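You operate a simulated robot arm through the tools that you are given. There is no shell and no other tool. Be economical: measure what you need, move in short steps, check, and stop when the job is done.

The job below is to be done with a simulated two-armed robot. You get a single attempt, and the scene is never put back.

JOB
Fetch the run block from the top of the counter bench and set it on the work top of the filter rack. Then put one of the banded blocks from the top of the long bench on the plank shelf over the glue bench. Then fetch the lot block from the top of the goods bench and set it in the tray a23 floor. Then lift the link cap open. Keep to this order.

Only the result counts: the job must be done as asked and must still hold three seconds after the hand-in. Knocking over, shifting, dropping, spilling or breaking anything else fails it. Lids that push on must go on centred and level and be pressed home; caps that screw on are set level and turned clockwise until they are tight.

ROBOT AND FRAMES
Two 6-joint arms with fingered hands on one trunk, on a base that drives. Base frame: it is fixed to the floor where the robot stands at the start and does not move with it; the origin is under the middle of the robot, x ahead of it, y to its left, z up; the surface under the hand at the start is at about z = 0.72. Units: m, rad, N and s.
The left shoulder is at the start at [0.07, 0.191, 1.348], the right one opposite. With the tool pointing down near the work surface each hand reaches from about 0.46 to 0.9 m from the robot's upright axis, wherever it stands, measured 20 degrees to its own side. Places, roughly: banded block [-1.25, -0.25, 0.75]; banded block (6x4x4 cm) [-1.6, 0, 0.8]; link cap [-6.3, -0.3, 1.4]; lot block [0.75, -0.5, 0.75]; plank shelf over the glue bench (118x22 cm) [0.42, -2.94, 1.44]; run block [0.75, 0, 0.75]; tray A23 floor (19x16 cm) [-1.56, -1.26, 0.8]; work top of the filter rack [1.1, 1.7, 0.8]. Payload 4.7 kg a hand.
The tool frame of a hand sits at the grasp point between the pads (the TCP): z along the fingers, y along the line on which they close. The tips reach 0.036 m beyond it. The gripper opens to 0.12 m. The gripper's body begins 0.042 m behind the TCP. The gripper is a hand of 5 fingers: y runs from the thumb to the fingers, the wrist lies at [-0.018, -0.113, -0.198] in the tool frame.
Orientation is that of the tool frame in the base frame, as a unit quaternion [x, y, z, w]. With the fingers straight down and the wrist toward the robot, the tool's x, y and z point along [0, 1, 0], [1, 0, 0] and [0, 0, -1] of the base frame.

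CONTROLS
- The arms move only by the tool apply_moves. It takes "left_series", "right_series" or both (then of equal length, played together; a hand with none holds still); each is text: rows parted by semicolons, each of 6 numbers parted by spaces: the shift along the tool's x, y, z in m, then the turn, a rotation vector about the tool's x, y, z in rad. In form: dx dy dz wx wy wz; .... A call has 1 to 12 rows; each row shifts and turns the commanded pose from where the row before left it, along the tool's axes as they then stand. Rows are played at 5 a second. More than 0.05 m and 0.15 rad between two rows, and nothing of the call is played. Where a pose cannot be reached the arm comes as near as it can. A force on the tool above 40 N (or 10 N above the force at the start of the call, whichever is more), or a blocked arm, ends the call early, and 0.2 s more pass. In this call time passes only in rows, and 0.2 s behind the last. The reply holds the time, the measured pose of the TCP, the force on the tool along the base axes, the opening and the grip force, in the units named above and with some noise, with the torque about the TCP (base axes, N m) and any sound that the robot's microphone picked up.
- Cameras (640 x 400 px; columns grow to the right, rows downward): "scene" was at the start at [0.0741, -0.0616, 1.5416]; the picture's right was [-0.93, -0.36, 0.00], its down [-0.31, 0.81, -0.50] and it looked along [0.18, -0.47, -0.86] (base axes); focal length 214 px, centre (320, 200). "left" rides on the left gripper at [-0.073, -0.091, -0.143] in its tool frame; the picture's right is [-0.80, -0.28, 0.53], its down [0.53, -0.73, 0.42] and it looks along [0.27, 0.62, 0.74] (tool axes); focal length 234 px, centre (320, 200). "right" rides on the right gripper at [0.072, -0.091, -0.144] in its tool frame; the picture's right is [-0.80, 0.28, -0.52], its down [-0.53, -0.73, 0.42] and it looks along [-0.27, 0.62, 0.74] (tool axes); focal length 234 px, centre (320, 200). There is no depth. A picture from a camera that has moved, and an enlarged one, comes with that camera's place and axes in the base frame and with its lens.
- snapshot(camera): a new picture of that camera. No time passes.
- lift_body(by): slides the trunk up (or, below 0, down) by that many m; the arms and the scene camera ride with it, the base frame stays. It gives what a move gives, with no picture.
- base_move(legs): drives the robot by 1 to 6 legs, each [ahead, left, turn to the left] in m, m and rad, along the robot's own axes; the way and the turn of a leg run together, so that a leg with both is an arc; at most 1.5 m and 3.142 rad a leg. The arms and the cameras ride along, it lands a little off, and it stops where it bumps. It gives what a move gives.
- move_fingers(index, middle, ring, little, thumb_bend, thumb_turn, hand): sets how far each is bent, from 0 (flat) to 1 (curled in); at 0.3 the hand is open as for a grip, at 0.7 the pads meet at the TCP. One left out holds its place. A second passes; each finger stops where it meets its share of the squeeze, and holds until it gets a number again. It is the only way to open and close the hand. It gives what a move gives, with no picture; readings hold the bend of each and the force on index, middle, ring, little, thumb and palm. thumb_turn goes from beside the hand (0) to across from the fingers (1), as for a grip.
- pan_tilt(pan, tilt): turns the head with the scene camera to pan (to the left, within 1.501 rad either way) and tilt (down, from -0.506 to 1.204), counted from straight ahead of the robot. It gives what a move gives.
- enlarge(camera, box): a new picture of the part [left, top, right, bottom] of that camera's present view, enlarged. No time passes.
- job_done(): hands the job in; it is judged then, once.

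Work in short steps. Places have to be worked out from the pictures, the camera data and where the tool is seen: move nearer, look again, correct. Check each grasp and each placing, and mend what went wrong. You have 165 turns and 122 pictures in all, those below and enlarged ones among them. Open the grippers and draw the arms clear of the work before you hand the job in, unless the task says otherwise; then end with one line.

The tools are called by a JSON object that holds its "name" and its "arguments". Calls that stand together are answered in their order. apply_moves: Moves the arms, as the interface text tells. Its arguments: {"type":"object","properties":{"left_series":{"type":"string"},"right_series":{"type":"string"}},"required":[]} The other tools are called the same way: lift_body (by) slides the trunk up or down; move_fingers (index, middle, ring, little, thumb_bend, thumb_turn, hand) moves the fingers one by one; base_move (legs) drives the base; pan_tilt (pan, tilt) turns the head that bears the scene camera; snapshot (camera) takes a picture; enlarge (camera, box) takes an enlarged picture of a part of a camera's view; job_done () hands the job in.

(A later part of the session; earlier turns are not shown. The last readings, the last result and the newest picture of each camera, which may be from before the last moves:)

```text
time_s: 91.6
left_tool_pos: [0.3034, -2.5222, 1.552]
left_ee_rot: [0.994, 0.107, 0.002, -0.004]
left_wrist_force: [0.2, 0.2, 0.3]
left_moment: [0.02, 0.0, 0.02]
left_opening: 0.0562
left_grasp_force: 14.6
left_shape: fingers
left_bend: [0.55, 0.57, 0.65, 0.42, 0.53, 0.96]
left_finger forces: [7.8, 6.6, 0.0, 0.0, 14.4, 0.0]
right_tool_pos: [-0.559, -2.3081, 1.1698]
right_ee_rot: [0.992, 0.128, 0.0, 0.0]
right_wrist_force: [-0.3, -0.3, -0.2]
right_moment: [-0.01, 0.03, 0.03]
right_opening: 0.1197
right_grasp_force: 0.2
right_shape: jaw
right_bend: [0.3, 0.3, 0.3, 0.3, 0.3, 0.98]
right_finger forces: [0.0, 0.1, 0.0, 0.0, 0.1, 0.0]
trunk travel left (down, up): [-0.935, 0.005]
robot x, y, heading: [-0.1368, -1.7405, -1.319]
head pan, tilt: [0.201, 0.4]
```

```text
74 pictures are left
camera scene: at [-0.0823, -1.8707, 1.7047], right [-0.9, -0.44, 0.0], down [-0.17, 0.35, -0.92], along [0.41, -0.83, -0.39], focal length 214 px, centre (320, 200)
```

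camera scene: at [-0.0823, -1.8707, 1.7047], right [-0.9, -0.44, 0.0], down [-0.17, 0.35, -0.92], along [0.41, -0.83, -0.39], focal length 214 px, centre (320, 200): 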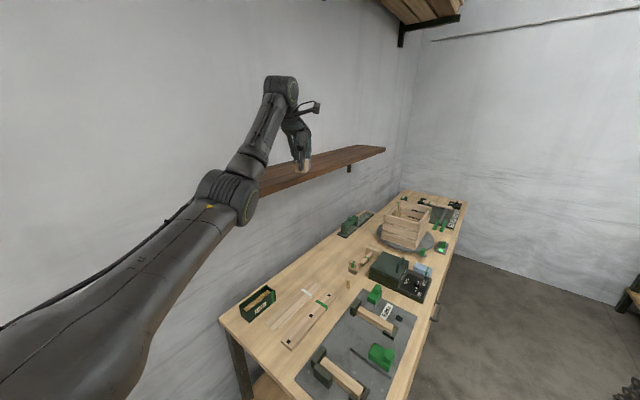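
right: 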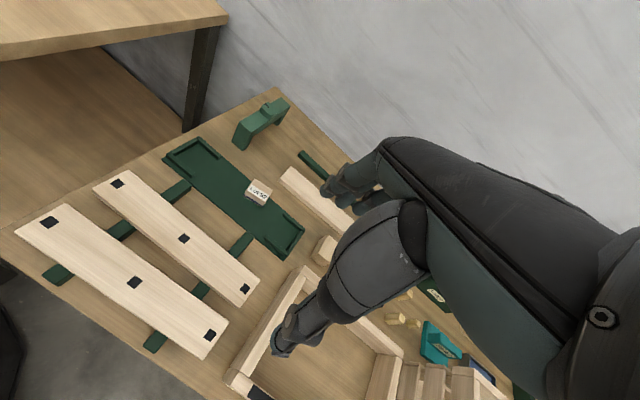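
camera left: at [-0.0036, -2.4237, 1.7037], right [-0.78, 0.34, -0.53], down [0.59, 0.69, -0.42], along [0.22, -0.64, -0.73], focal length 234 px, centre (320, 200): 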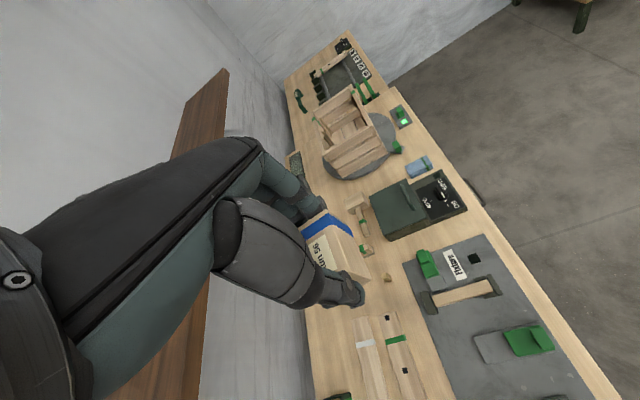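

No obstruction. I turn another 0.23 rad, bringing the hand over the shelf end.

{"name": "base_move", "arguments": {"legs": [[0, 0, 0.23]]}}

{"name": "apply_moves", "arguments": {"left_series": "0 0.018 0.01 0 0 0;0 0.017 0.01 0 0 0"}}

{"name": "snapshot", "arguments": {"camera": "scene"}}

{"name": "snapshot", "arguments": {"camera": "left"}}

```text
time_s: 92.8
left_tool_pos: [0.4655, -2.4047, 1.5525]
left_ee_rot: [0.976, 0.218, 0.003, -0.004]
left_wrist_force: [0.8, 0.2, -0.3]
left_moment: [0.01, -0.04, -0.01]
left_opening: 0.0562
left_grasp_force: 14.2
left_shape: fingers
left_bend: [0.55, 0.57, 0.65, 0.42, 0.53, 0.96]
left_finger forces: [7.7, 6.7, 0.0, 0.0, 14.5, 0.0]
right_tool_pos: [-0.422, -2.388, 1.1696]
right_ee_rot: [0.971, 0.239, 0.001, -0.001]
right_wrist_force: [-0.8, -0.1, -0.1]
right_moment: [0.01, -0.02, -0.03]
right_opening: 0.1198
right_grasp_force: 0.1
right_shape: jaw
right_bend: [0.3, 0.3, 0.3, 0.3, 0.3, 0.98]
right_finger forces: [0.0, 0.0, 0.1, 0.0, 0.0, 0.1]
trunk travel left (down, up): [-0.935, 0.005]
robot x, y, heading: [-0.1383, -1.742, -1.091]
head pan, tilt: [0.201, 0.4]
```

```text
time_s: 93.4
left_tool_pos: [0.4801, -2.4365, 1.5329]
left_ee_rot: [0.976, 0.218, 0.002, -0.004]
left_wrist_force: [-0.5, 0.1, -1.0]
left_moment: [-0.02, -0.01, -0.01]
left_opening: 0.0559
left_grasp_force: 15.1
left_shape: fingers
left_bend: [0.55, 0.57, 0.65, 0.42, 0.53, 0.96]
left_finger forces: [7.7, 6.7, 0.0, 0.0, 14.5, 0.0]
right_tool_pos: [-0.4224, -2.388, 1.1695]
right_ee_rot: [0.971, 0.24, 0.001, -0.001]
right_wrist_force: [-0.8, 0.0, -0.9]
right_moment: [0.0, 0.0, 0.0]
right_opening: 0.1198
right_grasp_force: 0.1
right_shape: jaw
right_bend: [0.3, 0.3, 0.3, 0.3, 0.3, 0.98]
right_finger forces: [0.1, 0.0, 0.1, 0.1, 0.0, 0.1]
trunk travel left (down, up): [-0.935, 0.005]
robot x, y, heading: [-0.1366, -1.7408, -1.096]
head pan, tilt: [0.201, 0.4]
```

```text
73 pictures are left
camera scene: at [-0.0561, -1.8573, 1.7047], right [-0.78, -0.63, 0.0], down [-0.24, 0.3, -0.92], along [0.58, -0.71, -0.39], focal length 214 px, centre (320, 200)
```

scene: 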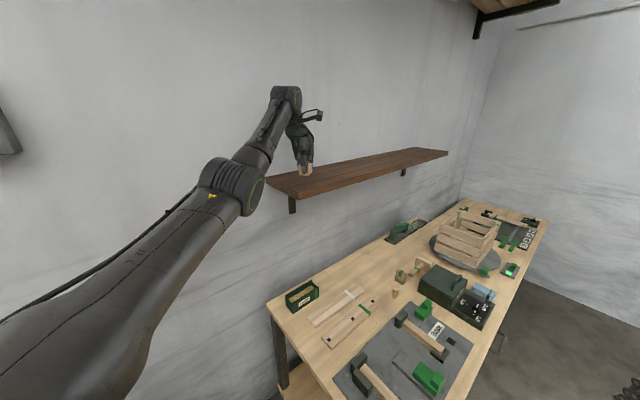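

```text
72 pictures are left
camera left: at [0.3756, -2.3871, 1.6754], right [-0.84, -0.08, -0.53], down [0.17, 0.89, -0.42], along [0.51, -0.44, -0.74], focal length 234 px, centre (320, 200)
```

left: 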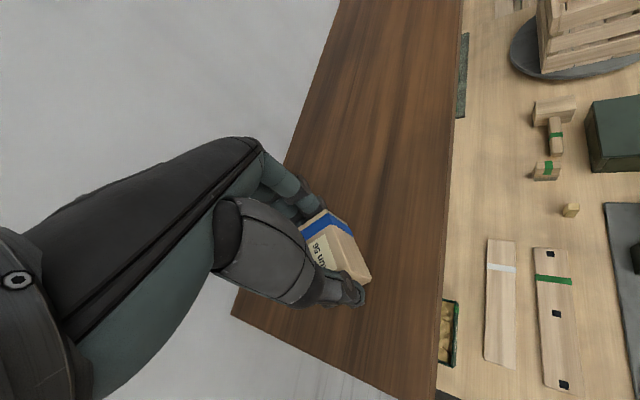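

The block is well above the shelf, ~9 cm inside both edges. I lower in small steps to contact.

{"name": "apply_moves", "arguments": {"left_series": "0 0 0.02 0 0 0;0 0 0.01 0 0 0;0 0 0.006 0 0 0;0 0 0.005 0 0 0;0 0 0.005 0 0 0;0 0 0.005 0 0 0"}}

```text
time_s: 94.8
left_tool_pos: [0.4786, -2.4318, 1.4907]
left_ee_rot: [0.976, 0.219, 0.005, 0.003]
left_wrist_force: [8.2, -6.7, 38.4]
left_moment: [-0.88, -0.68, 0.05]
left_opening: 0.0576
left_grasp_force: 25.9
left_shape: fingers
left_bend: [0.53, 0.54, 0.65, 0.42, 0.55, 0.96]
left_finger forces: [11.8, 25.4, 0.0, 0.0, 15.0, 0.0]
right_tool_pos: [-0.4239, -2.3848, 1.173]
right_ee_rot: [0.971, 0.238, 0.002, 0.001]
right_wrist_force: [1.0, 0.2, 0.0]
right_moment: [-0.02, 0.0, 0.0]
right_opening: 0.1197
right_grasp_force: 0.0
right_shape: jaw
right_bend: [0.3, 0.3, 0.3, 0.3, 0.3, 0.98]
right_finger forces: [0.1, 0.1, 0.0, 0.1, 0.0, 0.1]
trunk travel left (down, up): [-0.935, 0.005]
robot x, y, heading: [-0.1329, -1.7395, -1.088]
head pan, tilt: [0.201, 0.4]
```

Contact with 38 N; I ease off.

{"name": "apply_moves", "arguments": {"left_series": "0 0 -0.006 0 0 0"}}

{"name": "enlarge", "arguments": {"camera": "left", "box": [240, 160, 440, 320]}}

```text
time_s: 95.2
left_tool_pos: [0.4791, -2.4317, 1.4923]
left_ee_rot: [0.976, 0.217, 0.003, 0.0]
left_wrist_force: [6.0, -4.6, 28.2]
left_moment: [-0.93, -0.75, 0.04]
left_opening: 0.0574
left_grasp_force: 25.3
left_shape: fingers
left_bend: [0.53, 0.54, 0.65, 0.42, 0.55, 0.96]
left_finger forces: [11.2, 22.5, 0.0, 0.0, 16.3, 0.1]
right_tool_pos: [-0.423, -2.386, 1.1714]
right_ee_rot: [0.971, 0.238, 0.001, 0.001]
right_wrist_force: [-0.4, -0.2, -0.8]
right_moment: [-0.04, -0.02, 0.01]
right_opening: 0.1199
right_grasp_force: 0.0
right_shape: jaw
right_bend: [0.3, 0.3, 0.3, 0.3, 0.3, 0.98]
right_finger forces: [0.1, 0.0, 0.0, 0.0, 0.0, 0.0]
trunk travel left (down, up): [-0.935, 0.005]
robot x, y, heading: [-0.1355, -1.7422, -1.09]
head pan, tilt: [0.201, 0.4]
```

```text
2.50 times, centred on (340, 240) of left
camera zoom: at [0.3741, -2.3815, 1.634], right [-0.84, -0.09, -0.53], down [0.17, 0.89, -0.42], along [0.51, -0.45, -0.74], focal length 585 px, centre (270, 100)
```

zoom: 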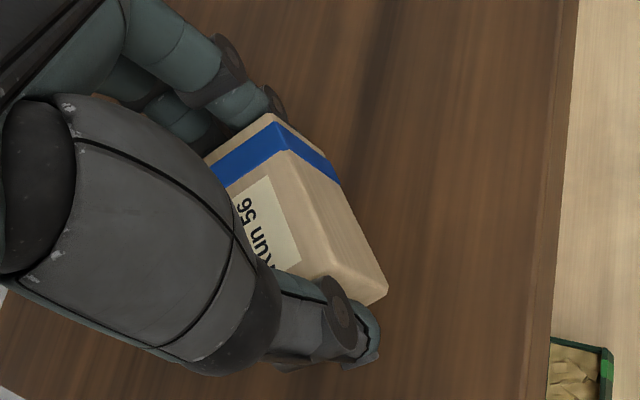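

Middle finger is carrying load on the shelf; I ease up 5 mm more.

{"name": "apply_moves", "arguments": {"left_series": "0 0 -0.006 0 0 0"}}

```text
time_s: 95.6
left_tool_pos: [0.4807, -2.4323, 1.4936]
left_ee_rot: [0.976, 0.218, 0.001, -0.004]
left_wrist_force: [1.8, -0.7, 13.6]
left_moment: [-0.43, -0.3, 0.03]
left_opening: 0.0573
left_grasp_force: 20.2
left_shape: fingers
left_bend: [0.53, 0.55, 0.65, 0.42, 0.55, 0.96]
left_finger forces: [9.9, 13.6, 0.0, 0.0, 16.8, 0.0]
right_tool_pos: [-0.4231, -2.3874, 1.1704]
right_ee_rot: [0.971, 0.239, 0.001, -0.001]
right_wrist_force: [-0.5, 0.2, 0.4]
right_moment: [0.0, 0.01, 0.03]
right_opening: 0.1198
right_grasp_force: 0.0
right_shape: jaw
right_bend: [0.3, 0.3, 0.3, 0.3, 0.3, 0.98]
right_finger forces: [0.1, 0.1, 0.0, 0.0, 0.0, 0.0]
trunk travel left (down, up): [-0.935, 0.005]
robot x, y, heading: [-0.1358, -1.74, -1.09]
head pan, tilt: [0.201, 0.4]
```

A touch more, then I open the fingers.

{"name": "apply_moves", "arguments": {"left_series": "0 0 -0.003 0 0 0"}}

{"name": "move_fingers", "arguments": {"hand": "left", "index": 0.43, "middle": 0.43, "ring": 0.43, "little": 0.42, "thumb_bend": 0.43}}

{"name": "enlarge", "arguments": {"camera": "left", "box": [240, 160, 440, 320]}}

```text
time_s: 96.0
left_tool_pos: [0.4807, -2.434, 1.4932]
left_ee_rot: [0.976, 0.218, 0.001, -0.007]
left_wrist_force: [-0.7, 1.6, 2.4]
left_moment: [0.0, -0.05, 0.02]
left_opening: 0.0574
left_grasp_force: 16.7
left_shape: fingers
left_bend: [0.54, 0.56, 0.65, 0.42, 0.54, 0.96]
left_finger forces: [8.9, 7.4, 0.1, 0.0, 17.5, 0.0]
right_tool_pos: [-0.421, -2.3881, 1.1703]
right_ee_rot: [0.971, 0.239, 0.0, 0.0]
right_wrist_force: [0.3, -0.4, -0.5]
right_moment: [-0.03, 0.0, -0.02]
right_opening: 0.1196
right_grasp_force: 0.1
right_shape: jaw
right_bend: [0.3, 0.3, 0.3, 0.3, 0.3, 0.98]
right_finger forces: [0.0, 0.1, 0.0, 0.0, 0.0, 0.1]
trunk travel left (down, up): [-0.935, 0.005]
robot x, y, heading: [-0.1339, -1.7392, -1.092]
head pan, tilt: [0.201, 0.4]
```

```text
time_s: 97.0
left_tool_pos: [0.4807, -2.4358, 1.4958]
left_ee_rot: [0.976, 0.218, 0.002, -0.004]
left_wrist_force: [0.1, 0.6, 0.5]
left_moment: [-0.02, -0.01, -0.02]
left_opening: 0.0837
left_grasp_force: 0.2
left_shape: fingers
left_bend: [0.43, 0.43, 0.43, 0.42, 0.43, 0.97]
left_finger forces: [0.1, 0.0, 0.0, 0.0, 0.0, 0.1]
right_tool_pos: [-0.421, -2.3874, 1.1715]
right_ee_rot: [0.971, 0.239, 0.0, 0.0]
right_wrist_force: [0.4, -0.1, 0.6]
right_moment: [-0.03, -0.04, 0.01]
right_opening: 0.1198
right_grasp_force: 0.1
right_shape: jaw
right_bend: [0.3, 0.3, 0.3, 0.3, 0.3, 0.98]
right_finger forces: [0.0, 0.0, 0.0, 0.1, 0.0, 0.0]
trunk travel left (down, up): [-0.935, 0.005]
robot x, y, heading: [-0.1361, -1.7388, -1.089]
head pan, tilt: [0.201, 0.4]
```

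```text
2.50 times, centred on (340, 240) of left
camera zoom: at [0.3769, -2.3854, 1.6388], right [-0.85, -0.08, -0.53], down [0.17, 0.89, -0.42], along [0.51, -0.44, -0.74], focal length 585 px, centre (270, 100)
```

zoom: 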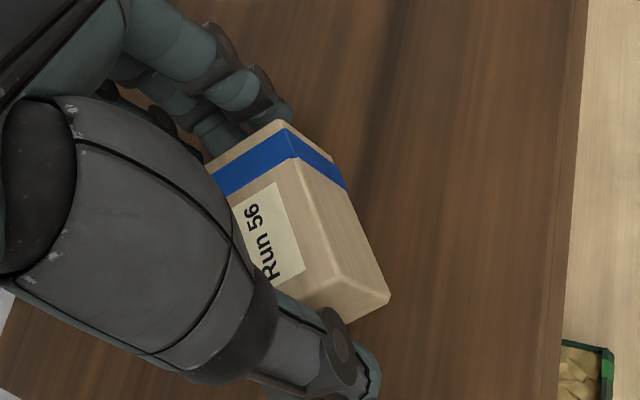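

The block stands free. I raise the hand straight up 5 cm and verify.

{"name": "apply_moves", "arguments": {"left_series": "0 0 -0.01 0 0 0;0 0 -0.015 0 0 0;0 0 -0.015 0 0 0;0 0 -0.012 0 0 0"}}

{"name": "snapshot", "arguments": {"camera": "left"}}

```text
time_s: 98.0
left_tool_pos: [0.48, -2.4337, 1.5484]
left_ee_rot: [0.976, 0.217, 0.001, -0.003]
left_wrist_force: [0.7, 0.5, -0.4]
left_moment: [-0.03, 0.0, 0.03]
left_opening: 0.0839
left_grasp_force: 0.1
left_shape: fingers
left_bend: [0.43, 0.43, 0.43, 0.42, 0.43, 0.97]
left_finger forces: [0.1, 0.0, 0.0, 0.1, 0.1, 0.0]
right_tool_pos: [-0.4214, -2.3874, 1.171]
right_ee_rot: [0.971, 0.239, 0.0, 0.001]
right_wrist_force: [-0.4, 0.6, 0.4]
right_moment: [0.02, -0.04, 0.0]
right_opening: 0.1196
right_grasp_force: 0.0
right_shape: jaw
right_bend: [0.3, 0.3, 0.3, 0.3, 0.3, 0.98]
right_finger forces: [0.1, 0.1, 0.1, 0.0, 0.0, 0.1]
trunk travel left (down, up): [-0.935, 0.005]
robot x, y, heading: [-0.1407, -1.7387, -1.088]
head pan, tilt: [0.201, 0.4]
```

```text
69 pictures are left
camera left: at [0.3757, -2.3847, 1.693], right [-0.84, -0.08, -0.53], down [0.17, 0.89, -0.42], along [0.51, -0.44, -0.74], focal length 234 px, centre (320, 200)
```

left: 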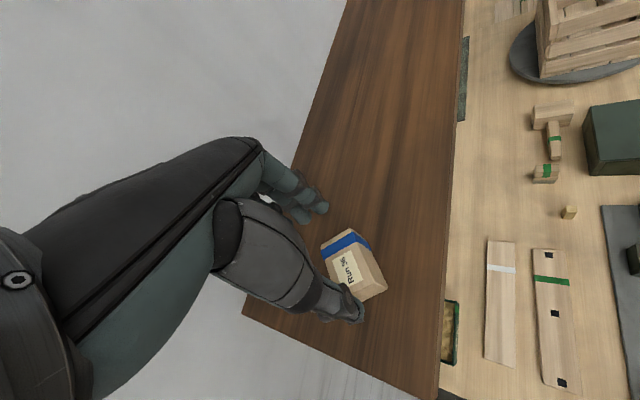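

Block stands on the shelf. I raise 2 cm more, turn back right off the shelf, and leave the gap along the aisle; then draw the hand in.

{"name": "apply_moves", "arguments": {"left_series": "0 0 -0.015 0 0 0"}}

{"name": "base_move", "arguments": {"legs": [[0, 0, -0.5], [0, -0.25, 0]]}}

{"name": "apply_moves", "arguments": {"left_series": "0 -0.02 0.045 0 0 0;0 -0.02 0.045 0 0 0;0 -0.03 0.04 0 0 0;0 -0.03 0.04 0 0 0;0 -0.03 0.04 0 0 0;0 -0.03 0.04 0 0 0;0 -0.03 0.04 0 0 0;0 -0.03 0.04 0 0 0;0 -0.03 0.0 0 0 0"}}

{"name": "snapshot", "arguments": {"camera": "scene"}}

```text
time_s: 98.4
left_tool_pos: [0.4821, -2.4347, 1.5637]
left_ee_rot: [0.976, 0.218, 0.002, -0.004]
left_wrist_force: [0.1, 0.4, -1.3]
left_moment: [0.01, -0.01, 0.02]
left_opening: 0.0836
left_grasp_force: 0.0
left_shape: fingers
left_bend: [0.43, 0.43, 0.43, 0.42, 0.43, 0.97]
left_finger forces: [0.1, 0.0, 0.1, 0.0, 0.1, 0.0]
right_tool_pos: [-0.4214, -2.3874, 1.1703]
right_ee_rot: [0.971, 0.238, 0.0, 0.0]
right_wrist_force: [-0.1, -0.3, -0.4]
right_moment: [-0.05, -0.04, -0.01]
right_opening: 0.1197
right_grasp_force: 0.1
right_shape: jaw
right_bend: [0.3, 0.3, 0.3, 0.3, 0.3, 0.98]
right_finger forces: [0.0, 0.1, 0.0, 0.1, 0.0, 0.1]
trunk travel left (down, up): [-0.935, 0.005]
robot x, y, heading: [-0.1326, -1.7408, -1.093]
head pan, tilt: [0.201, 0.4]
```

```text
time_s: 101.7
left_tool_pos: [-0.1653, -2.6413, 1.562]
left_ee_rot: [1.0, -0.027, 0.001, -0.004]
left_wrist_force: [0.2, -1.1, 0.1]
left_moment: [-0.01, 0.05, -0.02]
left_opening: 0.0837
left_grasp_force: 0.1
left_shape: fingers
left_bend: [0.43, 0.43, 0.43, 0.42, 0.43, 0.98]
left_finger forces: [0.0, 0.0, 0.0, 0.0, 0.1, 0.0]
right_tool_pos: [-0.9402, -2.1726, 1.171]
right_ee_rot: [1.0, -0.005, -0.001, 0.0]
right_wrist_force: [1.2, -1.3, 0.2]
right_moment: [0.03, 0.03, 0.0]
right_opening: 0.1197
right_grasp_force: 0.0
right_shape: jaw
right_bend: [0.3, 0.3, 0.3, 0.3, 0.3, 0.98]
right_finger forces: [0.0, 0.1, 0.0, 0.0, 0.0, 0.1]
trunk travel left (down, up): [-0.935, 0.005]
robot x, y, heading: [-0.3879, -1.7384, -1.581]
head pan, tilt: [0.201, 0.4]
```

```text
time_s: 103.7
left_tool_pos: [-0.1521, -2.3957, 1.2279]
left_ee_rot: [1.0, -0.027, 0.002, -0.001]
left_wrist_force: [-0.6, 0.2, 0.1]
left_moment: [-0.01, -0.02, 0.0]
left_opening: 0.084
left_grasp_force: 0.1
left_shape: fingers
left_bend: [0.43, 0.43, 0.43, 0.42, 0.43, 0.98]
left_finger forces: [0.0, 0.0, 0.0, 0.0, 0.0, 0.0]
left hand out of reach, approached as far as the arm can: row 9
right_tool_pos: [-0.9435, -2.1709, 1.1715]
right_ee_rot: [1.0, -0.005, 0.0, 0.0]
right_wrist_force: [0.0, 0.0, -0.2]
right_moment: [0.0, -0.03, 0.01]
right_opening: 0.1198
right_grasp_force: 0.1
right_shape: jaw
right_bend: [0.3, 0.3, 0.3, 0.3, 0.3, 0.98]
right_finger forces: [0.0, 0.1, 0.0, 0.1, 0.0, 0.1]
trunk travel left (down, up): [-0.935, 0.005]
robot x, y, heading: [-0.3866, -1.7355, -1.582]
head pan, tilt: [0.201, 0.4]
```

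```text
68 pictures are left
camera scene: at [-0.3701, -1.875, 1.705], right [-0.98, -0.19, 0.0], down [-0.07, 0.38, -0.92], along [0.17, -0.91, -0.39], focal length 214 px, centre (320, 200)
```

scene: 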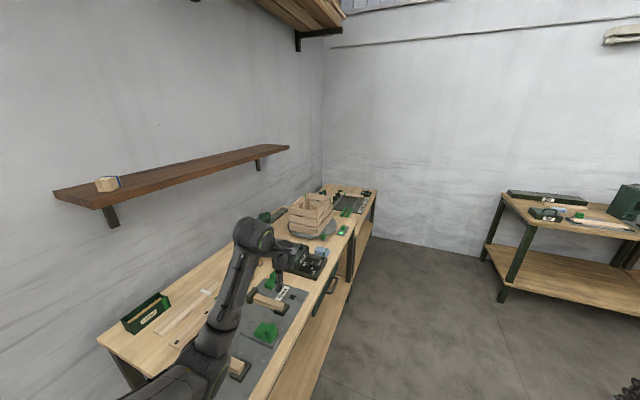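

Block sits on the shelf. I back up the aisle, turn to face the goods bench and look.

{"name": "base_move", "arguments": {"legs": [[-1.4, 0, 0], [0, 0, 1.58]]}}

{"name": "pan_tilt", "arguments": {"pan": -0.2, "tilt": 0.6}}

{"name": "snapshot", "arguments": {"camera": "scene"}}

```text
time_s: 114.7
left_tool_pos: [0.3227, -0.1305, 1.2275]
left_ee_rot: [0.744, 0.668, 0.001, -0.002]
left_wrist_force: [-0.1, 0.2, -0.8]
left_moment: [-0.02, 0.03, 0.0]
left_opening: 0.0838
left_grasp_force: 0.0
left_shape: fingers
left_bend: [0.43, 0.43, 0.43, 0.42, 0.43, 0.98]
left_finger forces: [0.0, 0.0, 0.0, 0.0, 0.0, 0.0]
right_tool_pos: [0.0529, -0.909, 1.1706]
right_ee_rot: [0.73, 0.683, 0.001, -0.001]
right_wrist_force: [-0.2, -0.1, 0.3]
right_moment: [0.01, 0.03, 0.02]
right_opening: 0.1198
right_grasp_force: 0.1
right_shape: jaw
right_bend: [0.3, 0.3, 0.3, 0.3, 0.3, 0.98]
right_finger forces: [0.0, 0.1, 0.0, 0.1, 0.1, 0.2]
trunk travel left (down, up): [-0.935, 0.005]
robot x, y, heading: [-0.3519, -0.3276, -0.07]
head pan, tilt: [0.201, 0.4]
```

```text
time_s: 115.6
left_tool_pos: [0.3227, -0.1301, 1.2283]
left_ee_rot: [0.745, 0.667, 0.0, -0.002]
left_wrist_force: [-0.1, 0.1, 0.1]
left_moment: [-0.05, 0.0, 0.01]
left_opening: 0.0839
left_grasp_force: 0.0
left_shape: fingers
left_bend: [0.43, 0.43, 0.43, 0.42, 0.43, 0.98]
left_finger forces: [0.0, 0.0, 0.1, 0.0, 0.1, 0.0]
right_tool_pos: [0.0542, -0.9092, 1.1708]
right_ee_rot: [0.73, 0.683, 0.0, 0.0]
right_wrist_force: [0.7, 0.6, 0.3]
right_moment: [-0.02, -0.01, 0.01]
right_opening: 0.1198
right_grasp_force: 0.0
right_shape: jaw
right_bend: [0.3, 0.3, 0.3, 0.3, 0.3, 0.98]
right_finger forces: [0.0, 0.1, 0.0, 0.1, 0.0, 0.1]
trunk travel left (down, up): [-0.935, 0.005]
robot x, y, heading: [-0.3489, -0.3311, -0.065]
head pan, tilt: [-0.201, 0.6]
```

```text
67 pictures are left
camera scene: at [-0.2146, -0.3541, 1.6866], right [-0.26, -0.96, 0.0], down [-0.54, 0.15, -0.83], along [0.8, -0.22, -0.56], focal length 214 px, centre (320, 200)
```

scene: 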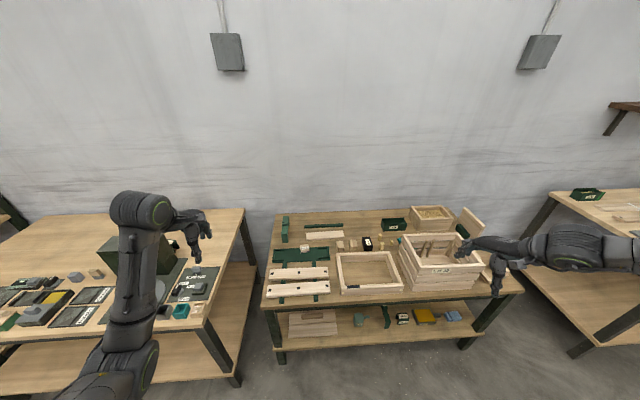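

Lot block at about (0.585,−0.495). I drive up so it lies ahead-right for the right hand.

{"name": "base_move", "arguments": {"legs": [[0.3, 0.09, 0]]}}

{"name": "snapshot", "arguments": {"camera": "right"}}

```text
time_s: 117.7
left_tool_pos: [0.6286, -0.0618, 1.228]
left_ee_rot: [0.744, 0.668, 0.001, -0.002]
left_wrist_force: [-0.3, 0.2, -0.6]
left_moment: [0.04, -0.03, -0.01]
left_opening: 0.0838
left_grasp_force: 0.2
left_shape: fingers
left_bend: [0.43, 0.43, 0.43, 0.42, 0.43, 0.98]
left_finger forces: [0.0, 0.0, 0.1, 0.0, 0.0, 0.0]
right_tool_pos: [0.3594, -0.8409, 1.1709]
right_ee_rot: [0.73, 0.683, 0.001, -0.001]
right_wrist_force: [-0.2, 0.5, -0.1]
right_moment: [-0.01, -0.01, 0.02]
right_opening: 0.1196
right_grasp_force: 0.1
right_shape: jaw
right_bend: [0.3, 0.3, 0.3, 0.3, 0.3, 0.98]
right_finger forces: [0.0, 0.0, 0.0, 0.0, 0.0, 0.1]
trunk travel left (down, up): [-0.935, 0.005]
robot x, y, heading: [-0.0472, -0.2555, -0.063]
head pan, tilt: [-0.201, 0.6]
```

```text
66 pictures are left
camera right: at [0.2725, -0.7624, 1.315], right [0.23, -0.82, 0.52], down [-0.77, -0.48, -0.43], along [0.6, -0.31, -0.74], focal length 234 px, centre (320, 200)
```

right: 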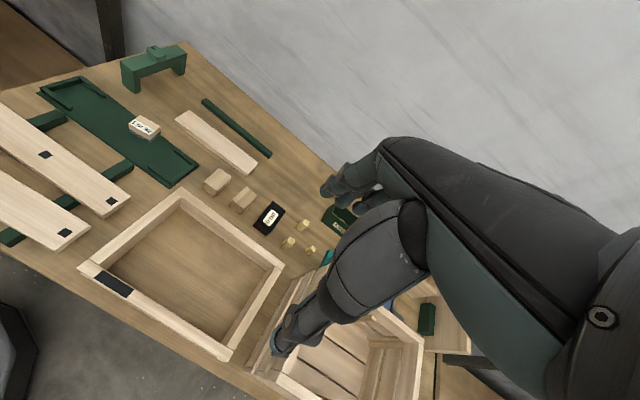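

I move the right hand over the lot block.

{"name": "apply_moves", "arguments": {"right_series": "0.042 0.025 0 0 0 0;0.042 0.025 0 0 0 0;0.042 0.025 0 0 0 0;0.042 0.025 0 0 0 0;0.042 0.025 0 0 0 0;0.042 0.025 0 0 0 0;0.042 0.025 0 0 0 0;0.042 0.025 0 0 0 0;0 0 0.05 0 0 0;0 0 0.05 0 0 0"}}

{"name": "snapshot", "arguments": {"camera": "right"}}

```text
time_s: 119.9
left_tool_pos: [0.63, -0.0618, 1.229]
left_ee_rot: [0.744, 0.668, 0.001, -0.003]
left_wrist_force: [0.2, 0.6, 0.9]
left_moment: [0.06, 0.0, 0.0]
left_opening: 0.0838
left_grasp_force: 0.1
left_shape: fingers
left_bend: [0.43, 0.43, 0.43, 0.42, 0.43, 0.98]
left_finger forces: [0.0, 0.0, 0.1, 0.0, 0.0, 0.0]
right_tool_pos: [0.5733, -0.6039, 1.1065]
right_ee_rot: [0.727, 0.686, 0.004, -0.005]
right_wrist_force: [0.0, 0.5, 0.0]
right_moment: [0.01, -0.02, 0.01]
right_opening: 0.1197
right_grasp_force: 0.1
right_shape: jaw
right_bend: [0.3, 0.3, 0.3, 0.3, 0.3, 0.98]
right_finger forces: [0.1, 0.0, 0.0, 0.0, 0.0, 0.0]
right hand out of reach, approached as far as the arm can: row 7, 8, 9, 10
trunk travel left (down, up): [-0.935, 0.005]
robot x, y, heading: [-0.0459, -0.2596, -0.063]
head pan, tilt: [-0.201, 0.6]
```

```text
65 pictures are left
camera right: at [0.4871, -0.5286, 1.2503], right [0.23, -0.83, 0.51], down [-0.76, -0.48, -0.43], along [0.6, -0.29, -0.74], focal length 234 px, centre (320, 200)
```

right: 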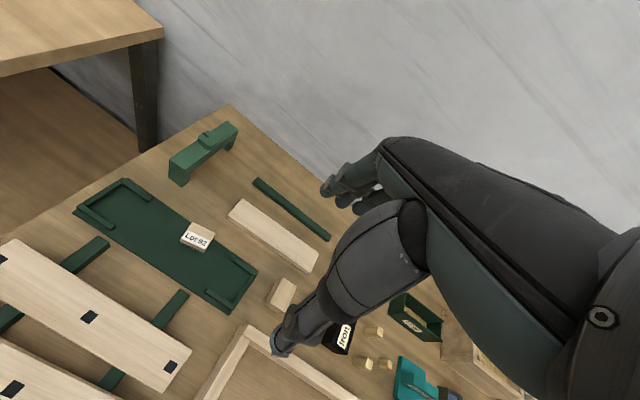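

The close-in high pose is limited; I lower the hand while moving toward (0.61,−0.50).

{"name": "apply_moves", "arguments": {"right_series": "0 0.02 0.04 0 0 0;0 0.02 0.04 0 0 0;0.04 0 0.02 0 0 0;0.04 0 0.02 0 0 0;0.015 0 0 0 0 0"}}

{"name": "snapshot", "arguments": {"camera": "right"}}

```text
time_s: 121.1
left_tool_pos: [0.6295, -0.061, 1.2272]
left_ee_rot: [0.744, 0.668, 0.0, -0.002]
left_wrist_force: [0.1, -0.2, -0.2]
left_moment: [0.0, 0.02, 0.01]
left_opening: 0.0841
left_grasp_force: 0.0
left_shape: fingers
left_bend: [0.43, 0.43, 0.43, 0.42, 0.43, 0.98]
left_finger forces: [0.0, 0.1, 0.0, 0.0, 0.1, 0.1]
right_tool_pos: [0.6179, -0.6221, 1.0076]
right_ee_rot: [0.723, 0.691, 0.009, -0.013]
right_wrist_force: [-0.3, -0.8, -0.4]
right_moment: [-0.01, 0.01, 0.0]
right_opening: 0.1197
right_grasp_force: 0.1
right_shape: jaw
right_bend: [0.3, 0.3, 0.3, 0.3, 0.3, 0.98]
right_finger forces: [0.0, 0.0, 0.0, 0.0, 0.0, 0.0]
right hand out of reach, approached as far as the arm can: row 1, 2, 3, 4, 5
trunk travel left (down, up): [-0.935, 0.005]
robot x, y, heading: [-0.0437, -0.2637, -0.067]
head pan, tilt: [-0.201, 0.6]
```

```text
64 pictures are left
camera right: at [0.529, -0.5504, 1.1546], right [0.25, -0.83, 0.5], down [-0.76, -0.48, -0.44], along [0.6, -0.27, -0.75], focal length 234 px, centre (320, 200)
```

right: 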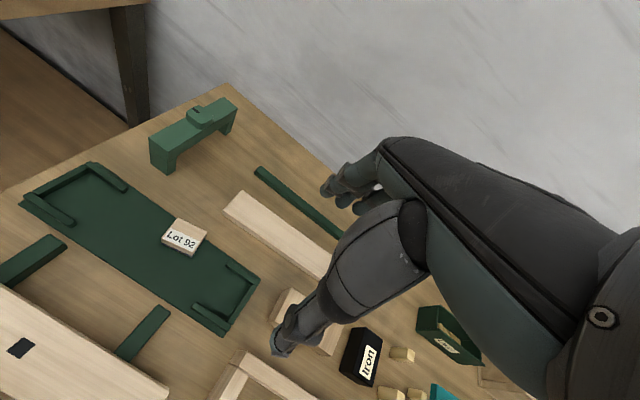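

The hand reaches no further inward here, so I shift the base left 0.115 m instead.

{"name": "base_move", "arguments": {"legs": [[0, 0.115, 0]]}}

{"name": "snapshot", "arguments": {"camera": "right"}}

```text
time_s: 122.3
left_tool_pos: [0.6384, 0.0539, 1.2282]
left_ee_rot: [0.744, 0.668, 0.001, -0.002]
left_wrist_force: [0.0, -0.4, -0.7]
left_moment: [0.0, -0.01, 0.0]
left_opening: 0.0835
left_grasp_force: 0.0
left_shape: fingers
left_bend: [0.43, 0.43, 0.43, 0.42, 0.43, 0.98]
left_finger forces: [0.0, 0.0, 0.0, 0.0, 0.0, 0.1]
right_tool_pos: [0.624, -0.5063, 1.007]
right_ee_rot: [0.723, 0.691, 0.01, -0.014]
right_wrist_force: [-0.3, 1.0, 0.5]
right_moment: [0.03, -0.01, 0.01]
right_opening: 0.1198
right_grasp_force: 0.1
right_shape: jaw
right_bend: [0.3, 0.3, 0.3, 0.3, 0.3, 0.98]
right_finger forces: [0.0, 0.0, 0.1, 0.1, 0.0, 0.1]
trunk travel left (down, up): [-0.935, 0.005]
robot x, y, heading: [-0.038, -0.1432, -0.07]
head pan, tilt: [-0.201, 0.6]
```

```text
63 pictures are left
camera right: at [0.5364, -0.435, 1.1544], right [0.25, -0.83, 0.5], down [-0.76, -0.48, -0.44], along [0.6, -0.27, -0.75], focal length 234 px, centre (320, 200)
```

right: 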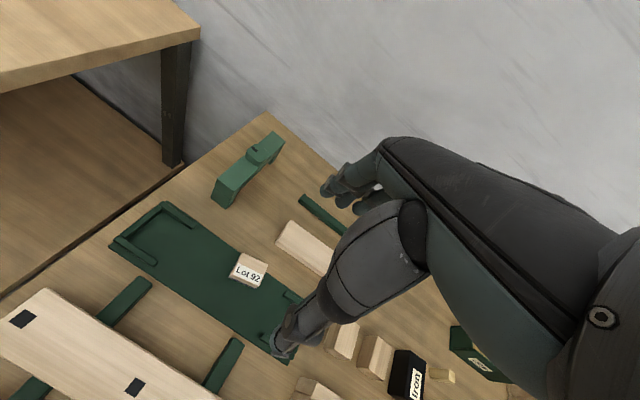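

Now the block is nearly under the hand at about (0.632,−0.493). I straighten the tilt, descend to 0.95 and look closely.

{"name": "apply_moves", "arguments": {"right_series": "0 0 0.03 -0.006 -0.034 0;0.0 0 0.027 0 0 0"}}

{"name": "enlarge", "arguments": {"camera": "right", "box": [140, 150, 460, 390]}}

```text
time_s: 122.9
left_tool_pos: [0.6375, 0.0529, 1.2281]
left_ee_rot: [0.745, 0.667, 0.0, -0.002]
left_wrist_force: [-0.2, -0.3, 0.7]
left_moment: [0.02, -0.01, 0.0]
left_opening: 0.084
left_grasp_force: 0.1
left_shape: fingers
left_bend: [0.43, 0.43, 0.43, 0.42, 0.43, 0.98]
left_finger forces: [0.0, 0.1, 0.0, 0.0, 0.0, 0.0]
right_tool_pos: [0.612, -0.5305, 0.9827]
right_ee_rot: [0.731, 0.682, 0.005, -0.006]
right_wrist_force: [0.1, -0.2, 0.5]
right_moment: [0.03, 0.01, -0.01]
right_opening: 0.1199
right_grasp_force: 0.1
right_shape: jaw
right_bend: [0.3, 0.3, 0.3, 0.3, 0.3, 0.98]
right_finger forces: [0.0, 0.0, 0.0, 0.0, 0.0, 0.0]
right hand out of reach, approached as far as the arm can: row 1, 2
trunk travel left (down, up): [-0.935, 0.005]
robot x, y, heading: [-0.0345, -0.1425, -0.066]
head pan, tilt: [-0.201, 0.6]
```

```text
1.67 times, centred on (300, 270) of right
camera zoom: at [0.5248, -0.4548, 1.1284], right [0.22, -0.83, 0.51], down [-0.77, -0.47, -0.43], along [0.6, -0.3, -0.74], focal length 390 px, centre (353, 83)
```

zoom: 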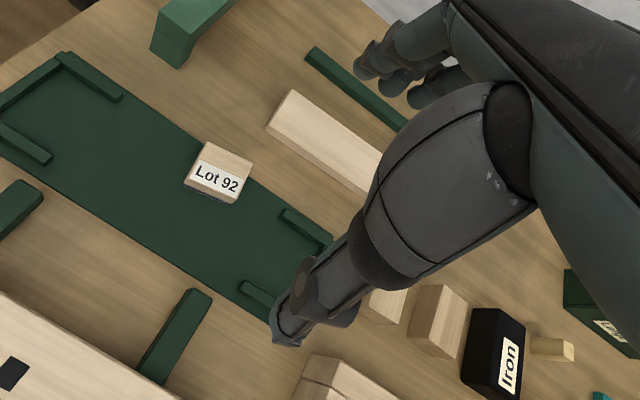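

Reach seems limited by the raised trunk. I raise the hand, lower the trunk 0.11 m, and try again.

{"name": "apply_moves", "arguments": {"right_series": "0 0 -0.045 0 0 0;0 0 -0.045 0 0 0"}}

{"name": "lift_body", "arguments": {"by": -0.11}}

{"name": "apply_moves", "arguments": {"right_series": "0.02 0.01 0 0 0 0;0.02 0.01 0 0 0 0;0 0 0.01 0 0 0"}}

```text
time_s: 123.5
left_tool_pos: [0.6377, 0.0538, 1.2281]
left_ee_rot: [0.745, 0.667, 0.001, -0.001]
left_wrist_force: [0.0, 0.0, 0.0]
left_moment: [-0.01, 0.04, -0.02]
left_opening: 0.0838
left_grasp_force: 0.1
left_shape: fingers
left_bend: [0.43, 0.43, 0.43, 0.42, 0.43, 0.98]
left_finger forces: [0.0, 0.0, 0.2, 0.0, 0.0, 0.1]
right_tool_pos: [0.6116, -0.5297, 1.0749]
right_ee_rot: [0.723, 0.691, -0.001, 0.002]
right_wrist_force: [-0.3, -0.1, -0.1]
right_moment: [0.03, -0.02, 0.05]
right_opening: 0.1199
right_grasp_force: 0.3
right_shape: jaw
right_bend: [0.3, 0.3, 0.3, 0.3, 0.3, 0.98]
right_finger forces: [0.1, 0.0, 0.1, 0.0, 0.0, 0.0]
trunk travel left (down, up): [-0.935, 0.005]
robot x, y, heading: [-0.038, -0.1422, -0.069]
head pan, tilt: [-0.201, 0.6]
```

```text
time_s: 124.9
left_tool_pos: [0.6382, 0.0559, 1.1169]
left_ee_rot: [0.745, 0.668, 0.0, -0.002]
left_wrist_force: [-0.5, -0.5, -0.6]
left_moment: [-0.02, 0.0, -0.01]
left_opening: 0.0838
left_grasp_force: 0.1
left_shape: fingers
left_bend: [0.43, 0.43, 0.43, 0.42, 0.43, 0.98]
left_finger forces: [0.0, 0.0, 0.0, 0.0, 0.0, 0.0]
right_tool_pos: [0.6129, -0.5293, 0.9651]
right_ee_rot: [0.723, 0.691, -0.001, 0.001]
right_wrist_force: [-0.1, 0.1, -0.3]
right_moment: [0.0, -0.01, 0.04]
right_opening: 0.1198
right_grasp_force: 0.0
right_shape: jaw
right_bend: [0.3, 0.3, 0.3, 0.3, 0.3, 0.98]
right_finger forces: [0.1, 0.0, 0.0, 0.0, 0.1, 0.0]
trunk travel left (down, up): [-0.825, 0.115]
robot x, y, heading: [-0.0354, -0.14, -0.066]
head pan, tilt: [-0.201, 0.6]
```

```text
time_s: 125.7
left_tool_pos: [0.6378, 0.0551, 1.1169]
left_ee_rot: [0.744, 0.668, 0.001, -0.002]
left_wrist_force: [0.5, -0.4, 0.4]
left_moment: [-0.02, 0.01, -0.03]
left_opening: 0.0839
left_grasp_force: 0.0
left_shape: fingers
left_bend: [0.43, 0.43, 0.43, 0.42, 0.43, 0.98]
left_finger forces: [0.0, 0.0, 0.1, 0.0, 0.0, 0.1]
right_tool_pos: [0.6329, -0.5032, 0.9587]
right_ee_rot: [0.721, 0.693, 0.001, -0.001]
right_wrist_force: [0.2, -1.4, 0.5]
right_moment: [0.01, 0.0, 0.0]
right_opening: 0.1199
right_grasp_force: 0.1
right_shape: jaw
right_bend: [0.3, 0.3, 0.3, 0.3, 0.3, 0.98]
right_finger forces: [0.0, 0.0, 0.0, 0.0, 0.1, 0.0]
right hand out of reach, approached as far as the arm can: row 2
trunk travel left (down, up): [-0.825, 0.115]
robot x, y, heading: [-0.0356, -0.1462, -0.066]
head pan, tilt: [-0.201, 0.6]
```

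Close to the same limit, so I shift the base 0.08 m further left and bring the hand back by the same amount.

{"name": "base_move", "arguments": {"legs": [[0, 0.08, 0]]}}

{"name": "apply_moves", "arguments": {"right_series": "-0.04 0 0 0 0 0;-0.04 0 0 0 0 0"}}

{"name": "enlarge", "arguments": {"camera": "right", "box": [140, 150, 460, 390]}}

```text
time_s: 126.8
left_tool_pos: [0.6436, 0.1336, 1.117]
left_ee_rot: [0.745, 0.668, 0.0, -0.001]
left_wrist_force: [0.5, -0.5, 0.2]
left_moment: [0.03, 0.02, 0.01]
left_opening: 0.0841
left_grasp_force: 0.1
left_shape: fingers
left_bend: [0.43, 0.43, 0.43, 0.42, 0.43, 0.98]
left_finger forces: [0.1, 0.0, 0.0, 0.0, 0.0, 0.0]
right_tool_pos: [0.6383, -0.4233, 0.9599]
right_ee_rot: [0.722, 0.692, 0.002, -0.003]
right_wrist_force: [0.0, 0.3, 0.1]
right_moment: [0.03, -0.03, 0.02]
right_opening: 0.1199
right_grasp_force: 0.0
right_shape: jaw
right_bend: [0.3, 0.3, 0.3, 0.3, 0.3, 0.98]
right_finger forces: [0.0, 0.0, 0.0, 0.0, 0.1, 0.0]
trunk travel left (down, up): [-0.825, 0.115]
robot x, y, heading: [-0.0289, -0.0627, -0.069]
head pan, tilt: [-0.201, 0.6]
```

```text
time_s: 127.4
left_tool_pos: [0.6419, 0.1336, 1.1183]
left_ee_rot: [0.744, 0.668, -0.001, -0.003]
left_wrist_force: [-0.6, 0.2, -0.9]
left_moment: [0.04, -0.04, 0.0]
left_opening: 0.0836
left_grasp_force: 0.2
left_shape: fingers
left_bend: [0.43, 0.43, 0.43, 0.42, 0.43, 0.98]
left_finger forces: [0.0, 0.0, 0.0, 0.1, 0.1, 0.0]
right_tool_pos: [0.6361, -0.5055, 0.9586]
right_ee_rot: [0.721, 0.693, 0.002, -0.003]
right_wrist_force: [0.5, 0.8, -0.3]
right_moment: [0.01, -0.01, 0.02]
right_opening: 0.12
right_grasp_force: 0.0
right_shape: jaw
right_bend: [0.3, 0.3, 0.3, 0.3, 0.3, 0.98]
right_finger forces: [0.1, 0.0, 0.0, 0.0, 0.1, 0.1]
trunk travel left (down, up): [-0.825, 0.115]
robot x, y, heading: [-0.0295, -0.0662, -0.06]
head pan, tilt: [-0.201, 0.6]
```

```text
1.67 times, centred on (300, 270) of right
camera zoom: at [0.5472, -0.4296, 1.1021], right [0.25, -0.82, 0.52], down [-0.75, -0.5, -0.43], along [0.61, -0.29, -0.74], focal length 390 px, centre (353, 83)
```

zoom: 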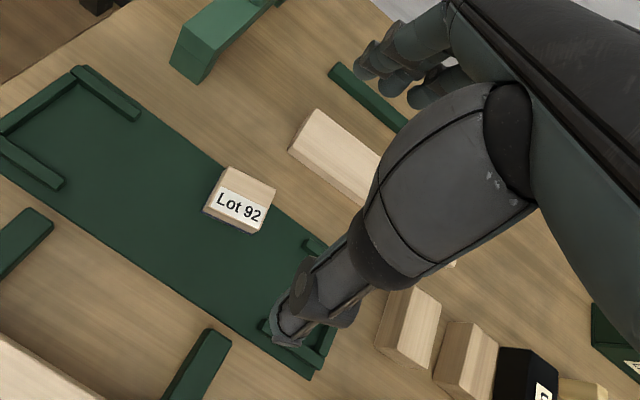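

Lot block centre ≈(0.633,−0.487), aligned with the base axes (≈3 cm in x, 4 cm in y). I centre, square the yaw, half-close the fingers and descend to 0.90.

{"name": "move_fingers", "arguments": {"hand": "right", "index": 0.48, "middle": 0.48, "ring": 0.48, "little": 0.48, "thumb_bend": 0.48}}

{"name": "apply_moves", "arguments": {"right_series": "0.0185 -0.002 0.02 0 0 -0.04;0 0 0.04 0 0 0"}}

{"name": "enlarge", "arguments": {"camera": "right", "box": [140, 150, 460, 390]}}

```text
time_s: 128.4
left_tool_pos: [0.6435, 0.1342, 1.1184]
left_ee_rot: [0.744, 0.668, 0.0, -0.002]
left_wrist_force: [0.6, -0.3, 1.5]
left_moment: [0.04, 0.0, -0.04]
left_opening: 0.0837
left_grasp_force: 0.2
left_shape: fingers
left_bend: [0.43, 0.43, 0.43, 0.42, 0.43, 0.98]
left_finger forces: [0.1, 0.0, 0.0, 0.1, 0.1, 0.0]
right_tool_pos: [0.6371, -0.503, 0.9571]
right_ee_rot: [0.721, 0.693, 0.002, -0.002]
right_wrist_force: [0.2, 0.2, -1.0]
right_moment: [0.01, -0.01, 0.01]
right_opening: 0.0692
right_grasp_force: 0.0
right_shape: fingers
right_bend: [0.48, 0.48, 0.48, 0.48, 0.48, 0.98]
right_finger forces: [0.0, 0.0, 0.0, 0.0, 0.1, 0.1]
trunk travel left (down, up): [-0.825, 0.115]
robot x, y, heading: [-0.0293, -0.0633, -0.07]
head pan, tilt: [-0.201, 0.6]
```

```text
time_s: 129.0
left_tool_pos: [0.6422, 0.1335, 1.1178]
left_ee_rot: [0.745, 0.668, 0.0, -0.002]
left_wrist_force: [-1.1, 0.2, 0.4]
left_moment: [0.0, -0.02, 0.02]
left_opening: 0.0839
left_grasp_force: 0.0
left_shape: fingers
left_bend: [0.43, 0.43, 0.43, 0.42, 0.43, 0.98]
left_finger forces: [0.1, 0.0, 0.0, 0.0, 0.0, 0.0]
right_tool_pos: [0.6144, -0.4775, 0.9218]
right_ee_rot: [0.716, 0.698, 0.006, -0.005]
right_wrist_force: [0.1, -0.6, 0.0]
right_moment: [0.04, 0.02, 0.02]
right_opening: 0.0695
right_grasp_force: 0.0
right_shape: fingers
right_bend: [0.48, 0.48, 0.48, 0.48, 0.48, 0.98]
right_finger forces: [0.0, 0.1, 0.1, 0.0, 0.1, 0.0]
right hand out of reach, approached as far as the arm can: row 1, 2
trunk travel left (down, up): [-0.825, 0.115]
robot x, y, heading: [-0.0278, -0.0636, -0.068]
head pan, tilt: [-0.201, 0.6]
```

```text
1.67 times, centred on (300, 270) of right
camera zoom: at [0.5242, -0.4051, 1.067], right [0.26, -0.82, 0.51], down [-0.75, -0.51, -0.43], along [0.61, -0.27, -0.74], focal length 390 px, centre (353, 83)
```

zoom: 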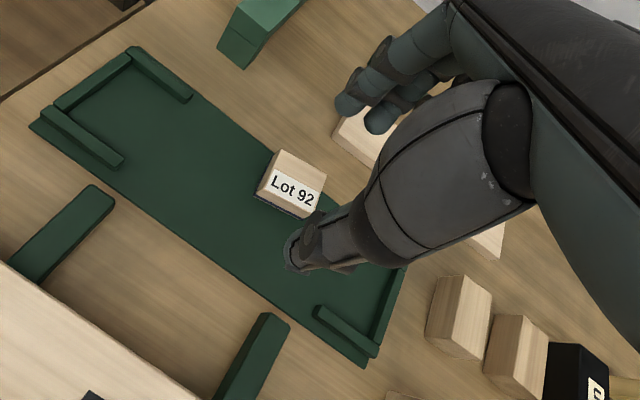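

The right arm is hemmed in by its configuration; the left arm worked well, so I'll use it. I raise the right hand clear, then shift the base so the block lies ahead-left.

{"name": "apply_moves", "arguments": {"right_series": "0 0 -0.05 0 0 0;-0.02 0 -0.045 0 0 0;-0.02 0 -0.045 0 0 0;-0.02 0 -0.045 0 0 0;-0.02 0 -0.04 0 0 0"}}

{"name": "base_move", "arguments": {"legs": [[-0.12, 0, 0.068], [0, -0.57, 0]]}}

{"name": "snapshot", "arguments": {"camera": "left"}}

{"name": "snapshot", "arguments": {"camera": "scene"}}

```text
time_s: 130.2
left_tool_pos: [0.6432, 0.1339, 1.1169]
left_ee_rot: [0.745, 0.667, 0.0, -0.003]
left_wrist_force: [0.2, -0.1, 0.0]
left_moment: [-0.01, 0.03, 0.03]
left_opening: 0.084
left_grasp_force: 0.2
left_shape: fingers
left_bend: [0.43, 0.43, 0.43, 0.42, 0.43, 0.98]
left_finger forces: [0.1, 0.0, 0.1, 0.1, 0.1, 0.0]
right_tool_pos: [0.6133, -0.5583, 1.1481]
right_ee_rot: [0.707, 0.707, 0.001, -0.002]
right_wrist_force: [-0.3, 0.3, 0.2]
right_moment: [0.0, 0.0, -0.02]
right_opening: 0.0695
right_grasp_force: 0.1
right_shape: fingers
right_bend: [0.48, 0.48, 0.48, 0.48, 0.48, 0.98]
right_finger forces: [0.0, 0.0, 0.0, 0.0, 0.0, 0.0]
trunk travel left (down, up): [-0.825, 0.115]
robot x, y, heading: [-0.0302, -0.0614, -0.065]
head pan, tilt: [-0.201, 0.6]
```

```text
time_s: 134.3
left_tool_pos: [0.5068, -0.3901, 1.1175]
left_ee_rot: [0.722, 0.692, -0.001, -0.002]
left_wrist_force: [-0.1, -1.0, -0.6]
left_moment: [-0.02, 0.02, -0.01]
left_opening: 0.0837
left_grasp_force: 0.1
left_shape: fingers
left_bend: [0.43, 0.43, 0.43, 0.42, 0.43, 0.98]
left_finger forces: [0.0, 0.0, 0.0, 0.0, 0.0, 0.0]
right_tool_pos: [0.5256, -1.085, 1.1482]
right_ee_rot: [0.682, 0.731, 0.001, -0.001]
right_wrist_force: [0.1, 0.2, -0.1]
right_moment: [0.0, -0.01, -0.03]
right_opening: 0.0695
right_grasp_force: 0.1
right_shape: fingers
right_bend: [0.48, 0.48, 0.48, 0.48, 0.48, 0.98]
right_finger forces: [0.0, 0.0, 0.1, 0.1, 0.0, 0.0]
trunk travel left (down, up): [-0.825, 0.115]
robot x, y, heading: [-0.1517, -0.6349, 0.005]
head pan, tilt: [-0.201, 0.6]
```

```text
59 pictures are left
camera left: at [0.4135, -0.4612, 1.2608], right [-0.31, -0.79, -0.53], down [-0.71, 0.56, -0.42], along [0.63, 0.24, -0.74], focal length 234 px, centre (320, 200)
```

left: 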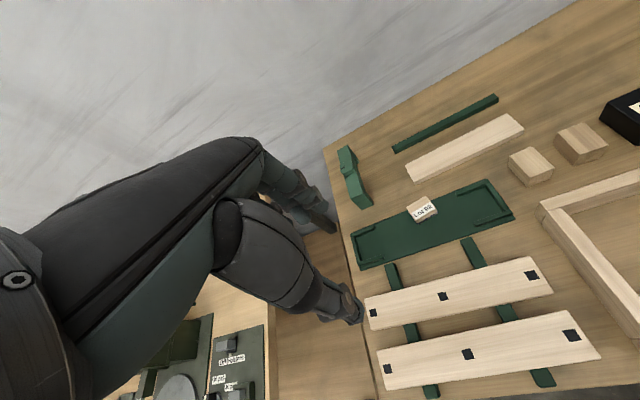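

```text
58 pictures are left
camera scene: at [-0.0138, -0.6496, 1.5766], right [-0.2, -0.98, 0.0], down [-0.55, 0.11, -0.82], along [0.81, -0.16, -0.57], focal length 214 px, centre (320, 200)
```

scene: 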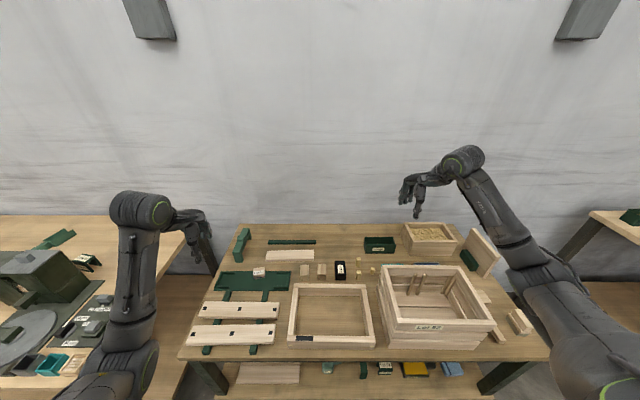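

Left hand: I move it above the block, squaring the yaw, and half-close the fingers.

{"name": "apply_moves", "arguments": {"left_series": "-0.03 0.035 0 0 0 -0.043;-0.035 0.035 0 0 0 0;-0.035 0.035 0 0 0 0;0 0.015 0.045 0 0 0;0 0 0.05 0 0 0;0 0 0.04 0 0 0"}}

{"name": "move_fingers", "arguments": {"hand": "left", "index": 0.48, "middle": 0.48, "ring": 0.48, "little": 0.48, "thumb_bend": 0.48}}

{"name": "enlarge", "arguments": {"camera": "left", "box": [200, 130, 520, 370]}}

```text
time_s: 135.7
left_tool_pos: [0.6304, -0.4942, 0.9819]
left_ee_rot: [0.707, 0.707, 0.0, -0.002]
left_wrist_force: [0.4, -0.5, 0.1]
left_moment: [0.01, 0.0, -0.01]
left_opening: 0.0842
left_grasp_force: 0.1
left_shape: fingers
left_bend: [0.43, 0.43, 0.43, 0.42, 0.43, 0.98]
left_finger forces: [0.0, 0.0, 0.0, 0.0, 0.1, 0.1]
right_tool_pos: [0.5258, -1.085, 1.1471]
right_ee_rot: [0.684, 0.73, 0.001, -0.003]
right_wrist_force: [0.1, 0.4, 0.0]
right_moment: [0.01, 0.01, 0.02]
right_opening: 0.0693
right_grasp_force: 0.0
right_shape: fingers
right_bend: [0.48, 0.48, 0.48, 0.48, 0.48, 0.98]
right_finger forces: [0.0, 0.0, 0.0, 0.0, 0.1, 0.0]
trunk travel left (down, up): [-0.825, 0.115]
robot x, y, heading: [-0.1519, -0.6326, 0.003]
head pan, tilt: [-0.201, 0.6]
```

```text
time_s: 136.7
left_tool_pos: [0.6286, -0.4938, 0.9831]
left_ee_rot: [0.707, 0.707, -0.001, -0.002]
left_wrist_force: [-0.1, -0.4, -0.1]
left_moment: [0.0, -0.01, 0.0]
left_opening: 0.0696
left_grasp_force: 0.0
left_shape: fingers
left_bend: [0.48, 0.48, 0.48, 0.48, 0.48, 0.98]
left_finger forces: [0.1, 0.0, 0.0, 0.0, 0.0, 0.0]
right_tool_pos: [0.5258, -1.0845, 1.1472]
right_ee_rot: [0.683, 0.73, 0.001, -0.002]
right_wrist_force: [0.1, -0.3, -0.5]
right_moment: [0.0, -0.01, -0.01]
right_opening: 0.0695
right_grasp_force: 0.0
right_shape: fingers
right_bend: [0.48, 0.48, 0.48, 0.48, 0.48, 0.98]
right_finger forces: [0.0, 0.1, 0.0, 0.1, 0.0, 0.0]
trunk travel left (down, up): [-0.825, 0.115]
robot x, y, heading: [-0.1534, -0.6309, -0.002]
head pan, tilt: [-0.201, 0.6]
```

```text
1.67 times, centred on (360, 250) of left
camera zoom: at [0.5376, -0.5686, 1.1255], right [-0.28, -0.8, -0.53], down [-0.73, 0.53, -0.42], along [0.62, 0.27, -0.74], focal length 390 px, centre (253, 117)
```

zoom: 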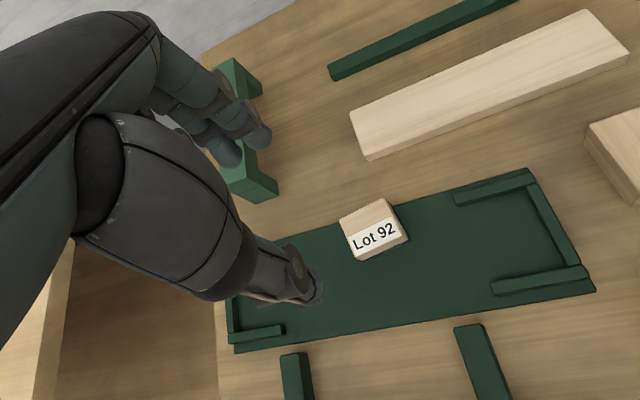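

Triangulating both hand cameras puts this bench lower: block top ≈0.74 at (0.663,−0.502). I correct and descend to 0.86.

{"name": "apply_moves", "arguments": {"left_series": "-0.008 0.034 0.03 0 0 0;0 0 0.045 0 0 0;0 0 0.045 0 0 0"}}

{"name": "enlarge", "arguments": {"camera": "left", "box": [200, 130, 520, 370]}}

```text
time_s: 137.5
left_tool_pos: [0.6617, -0.501, 0.8637]
left_ee_rot: [0.706, 0.708, 0.001, -0.002]
left_wrist_force: [0.6, 0.4, 0.7]
left_moment: [0.01, 0.04, 0.0]
left_opening: 0.0696
left_grasp_force: 0.0
left_shape: fingers
left_bend: [0.48, 0.48, 0.48, 0.48, 0.48, 0.98]
left_finger forces: [0.0, 0.1, 0.0, 0.0, 0.0, 0.0]
right_tool_pos: [0.526, -1.0842, 1.1469]
right_ee_rot: [0.683, 0.731, 0.001, -0.002]
right_wrist_force: [-0.6, 0.3, 0.3]
right_moment: [-0.02, 0.02, 0.05]
right_opening: 0.0697
right_grasp_force: 0.0
right_shape: fingers
right_bend: [0.48, 0.48, 0.48, 0.48, 0.48, 0.98]
right_finger forces: [0.0, 0.0, 0.0, 0.0, 0.1, 0.0]
trunk travel left (down, up): [-0.825, 0.115]
robot x, y, heading: [-0.1533, -0.6328, -0.001]
head pan, tilt: [-0.201, 0.6]
```

```text
1.67 times, centred on (360, 250) of left
camera zoom: at [0.5699, -0.5746, 1.0063], right [-0.28, -0.8, -0.53], down [-0.73, 0.53, -0.42], along [0.62, 0.27, -0.74], focal length 390 px, centre (253, 117)
```

zoom: 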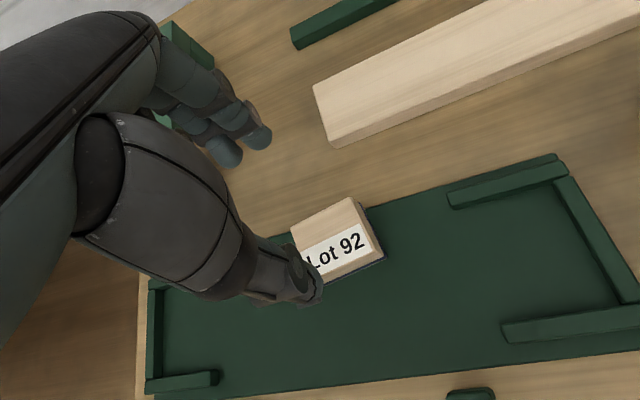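

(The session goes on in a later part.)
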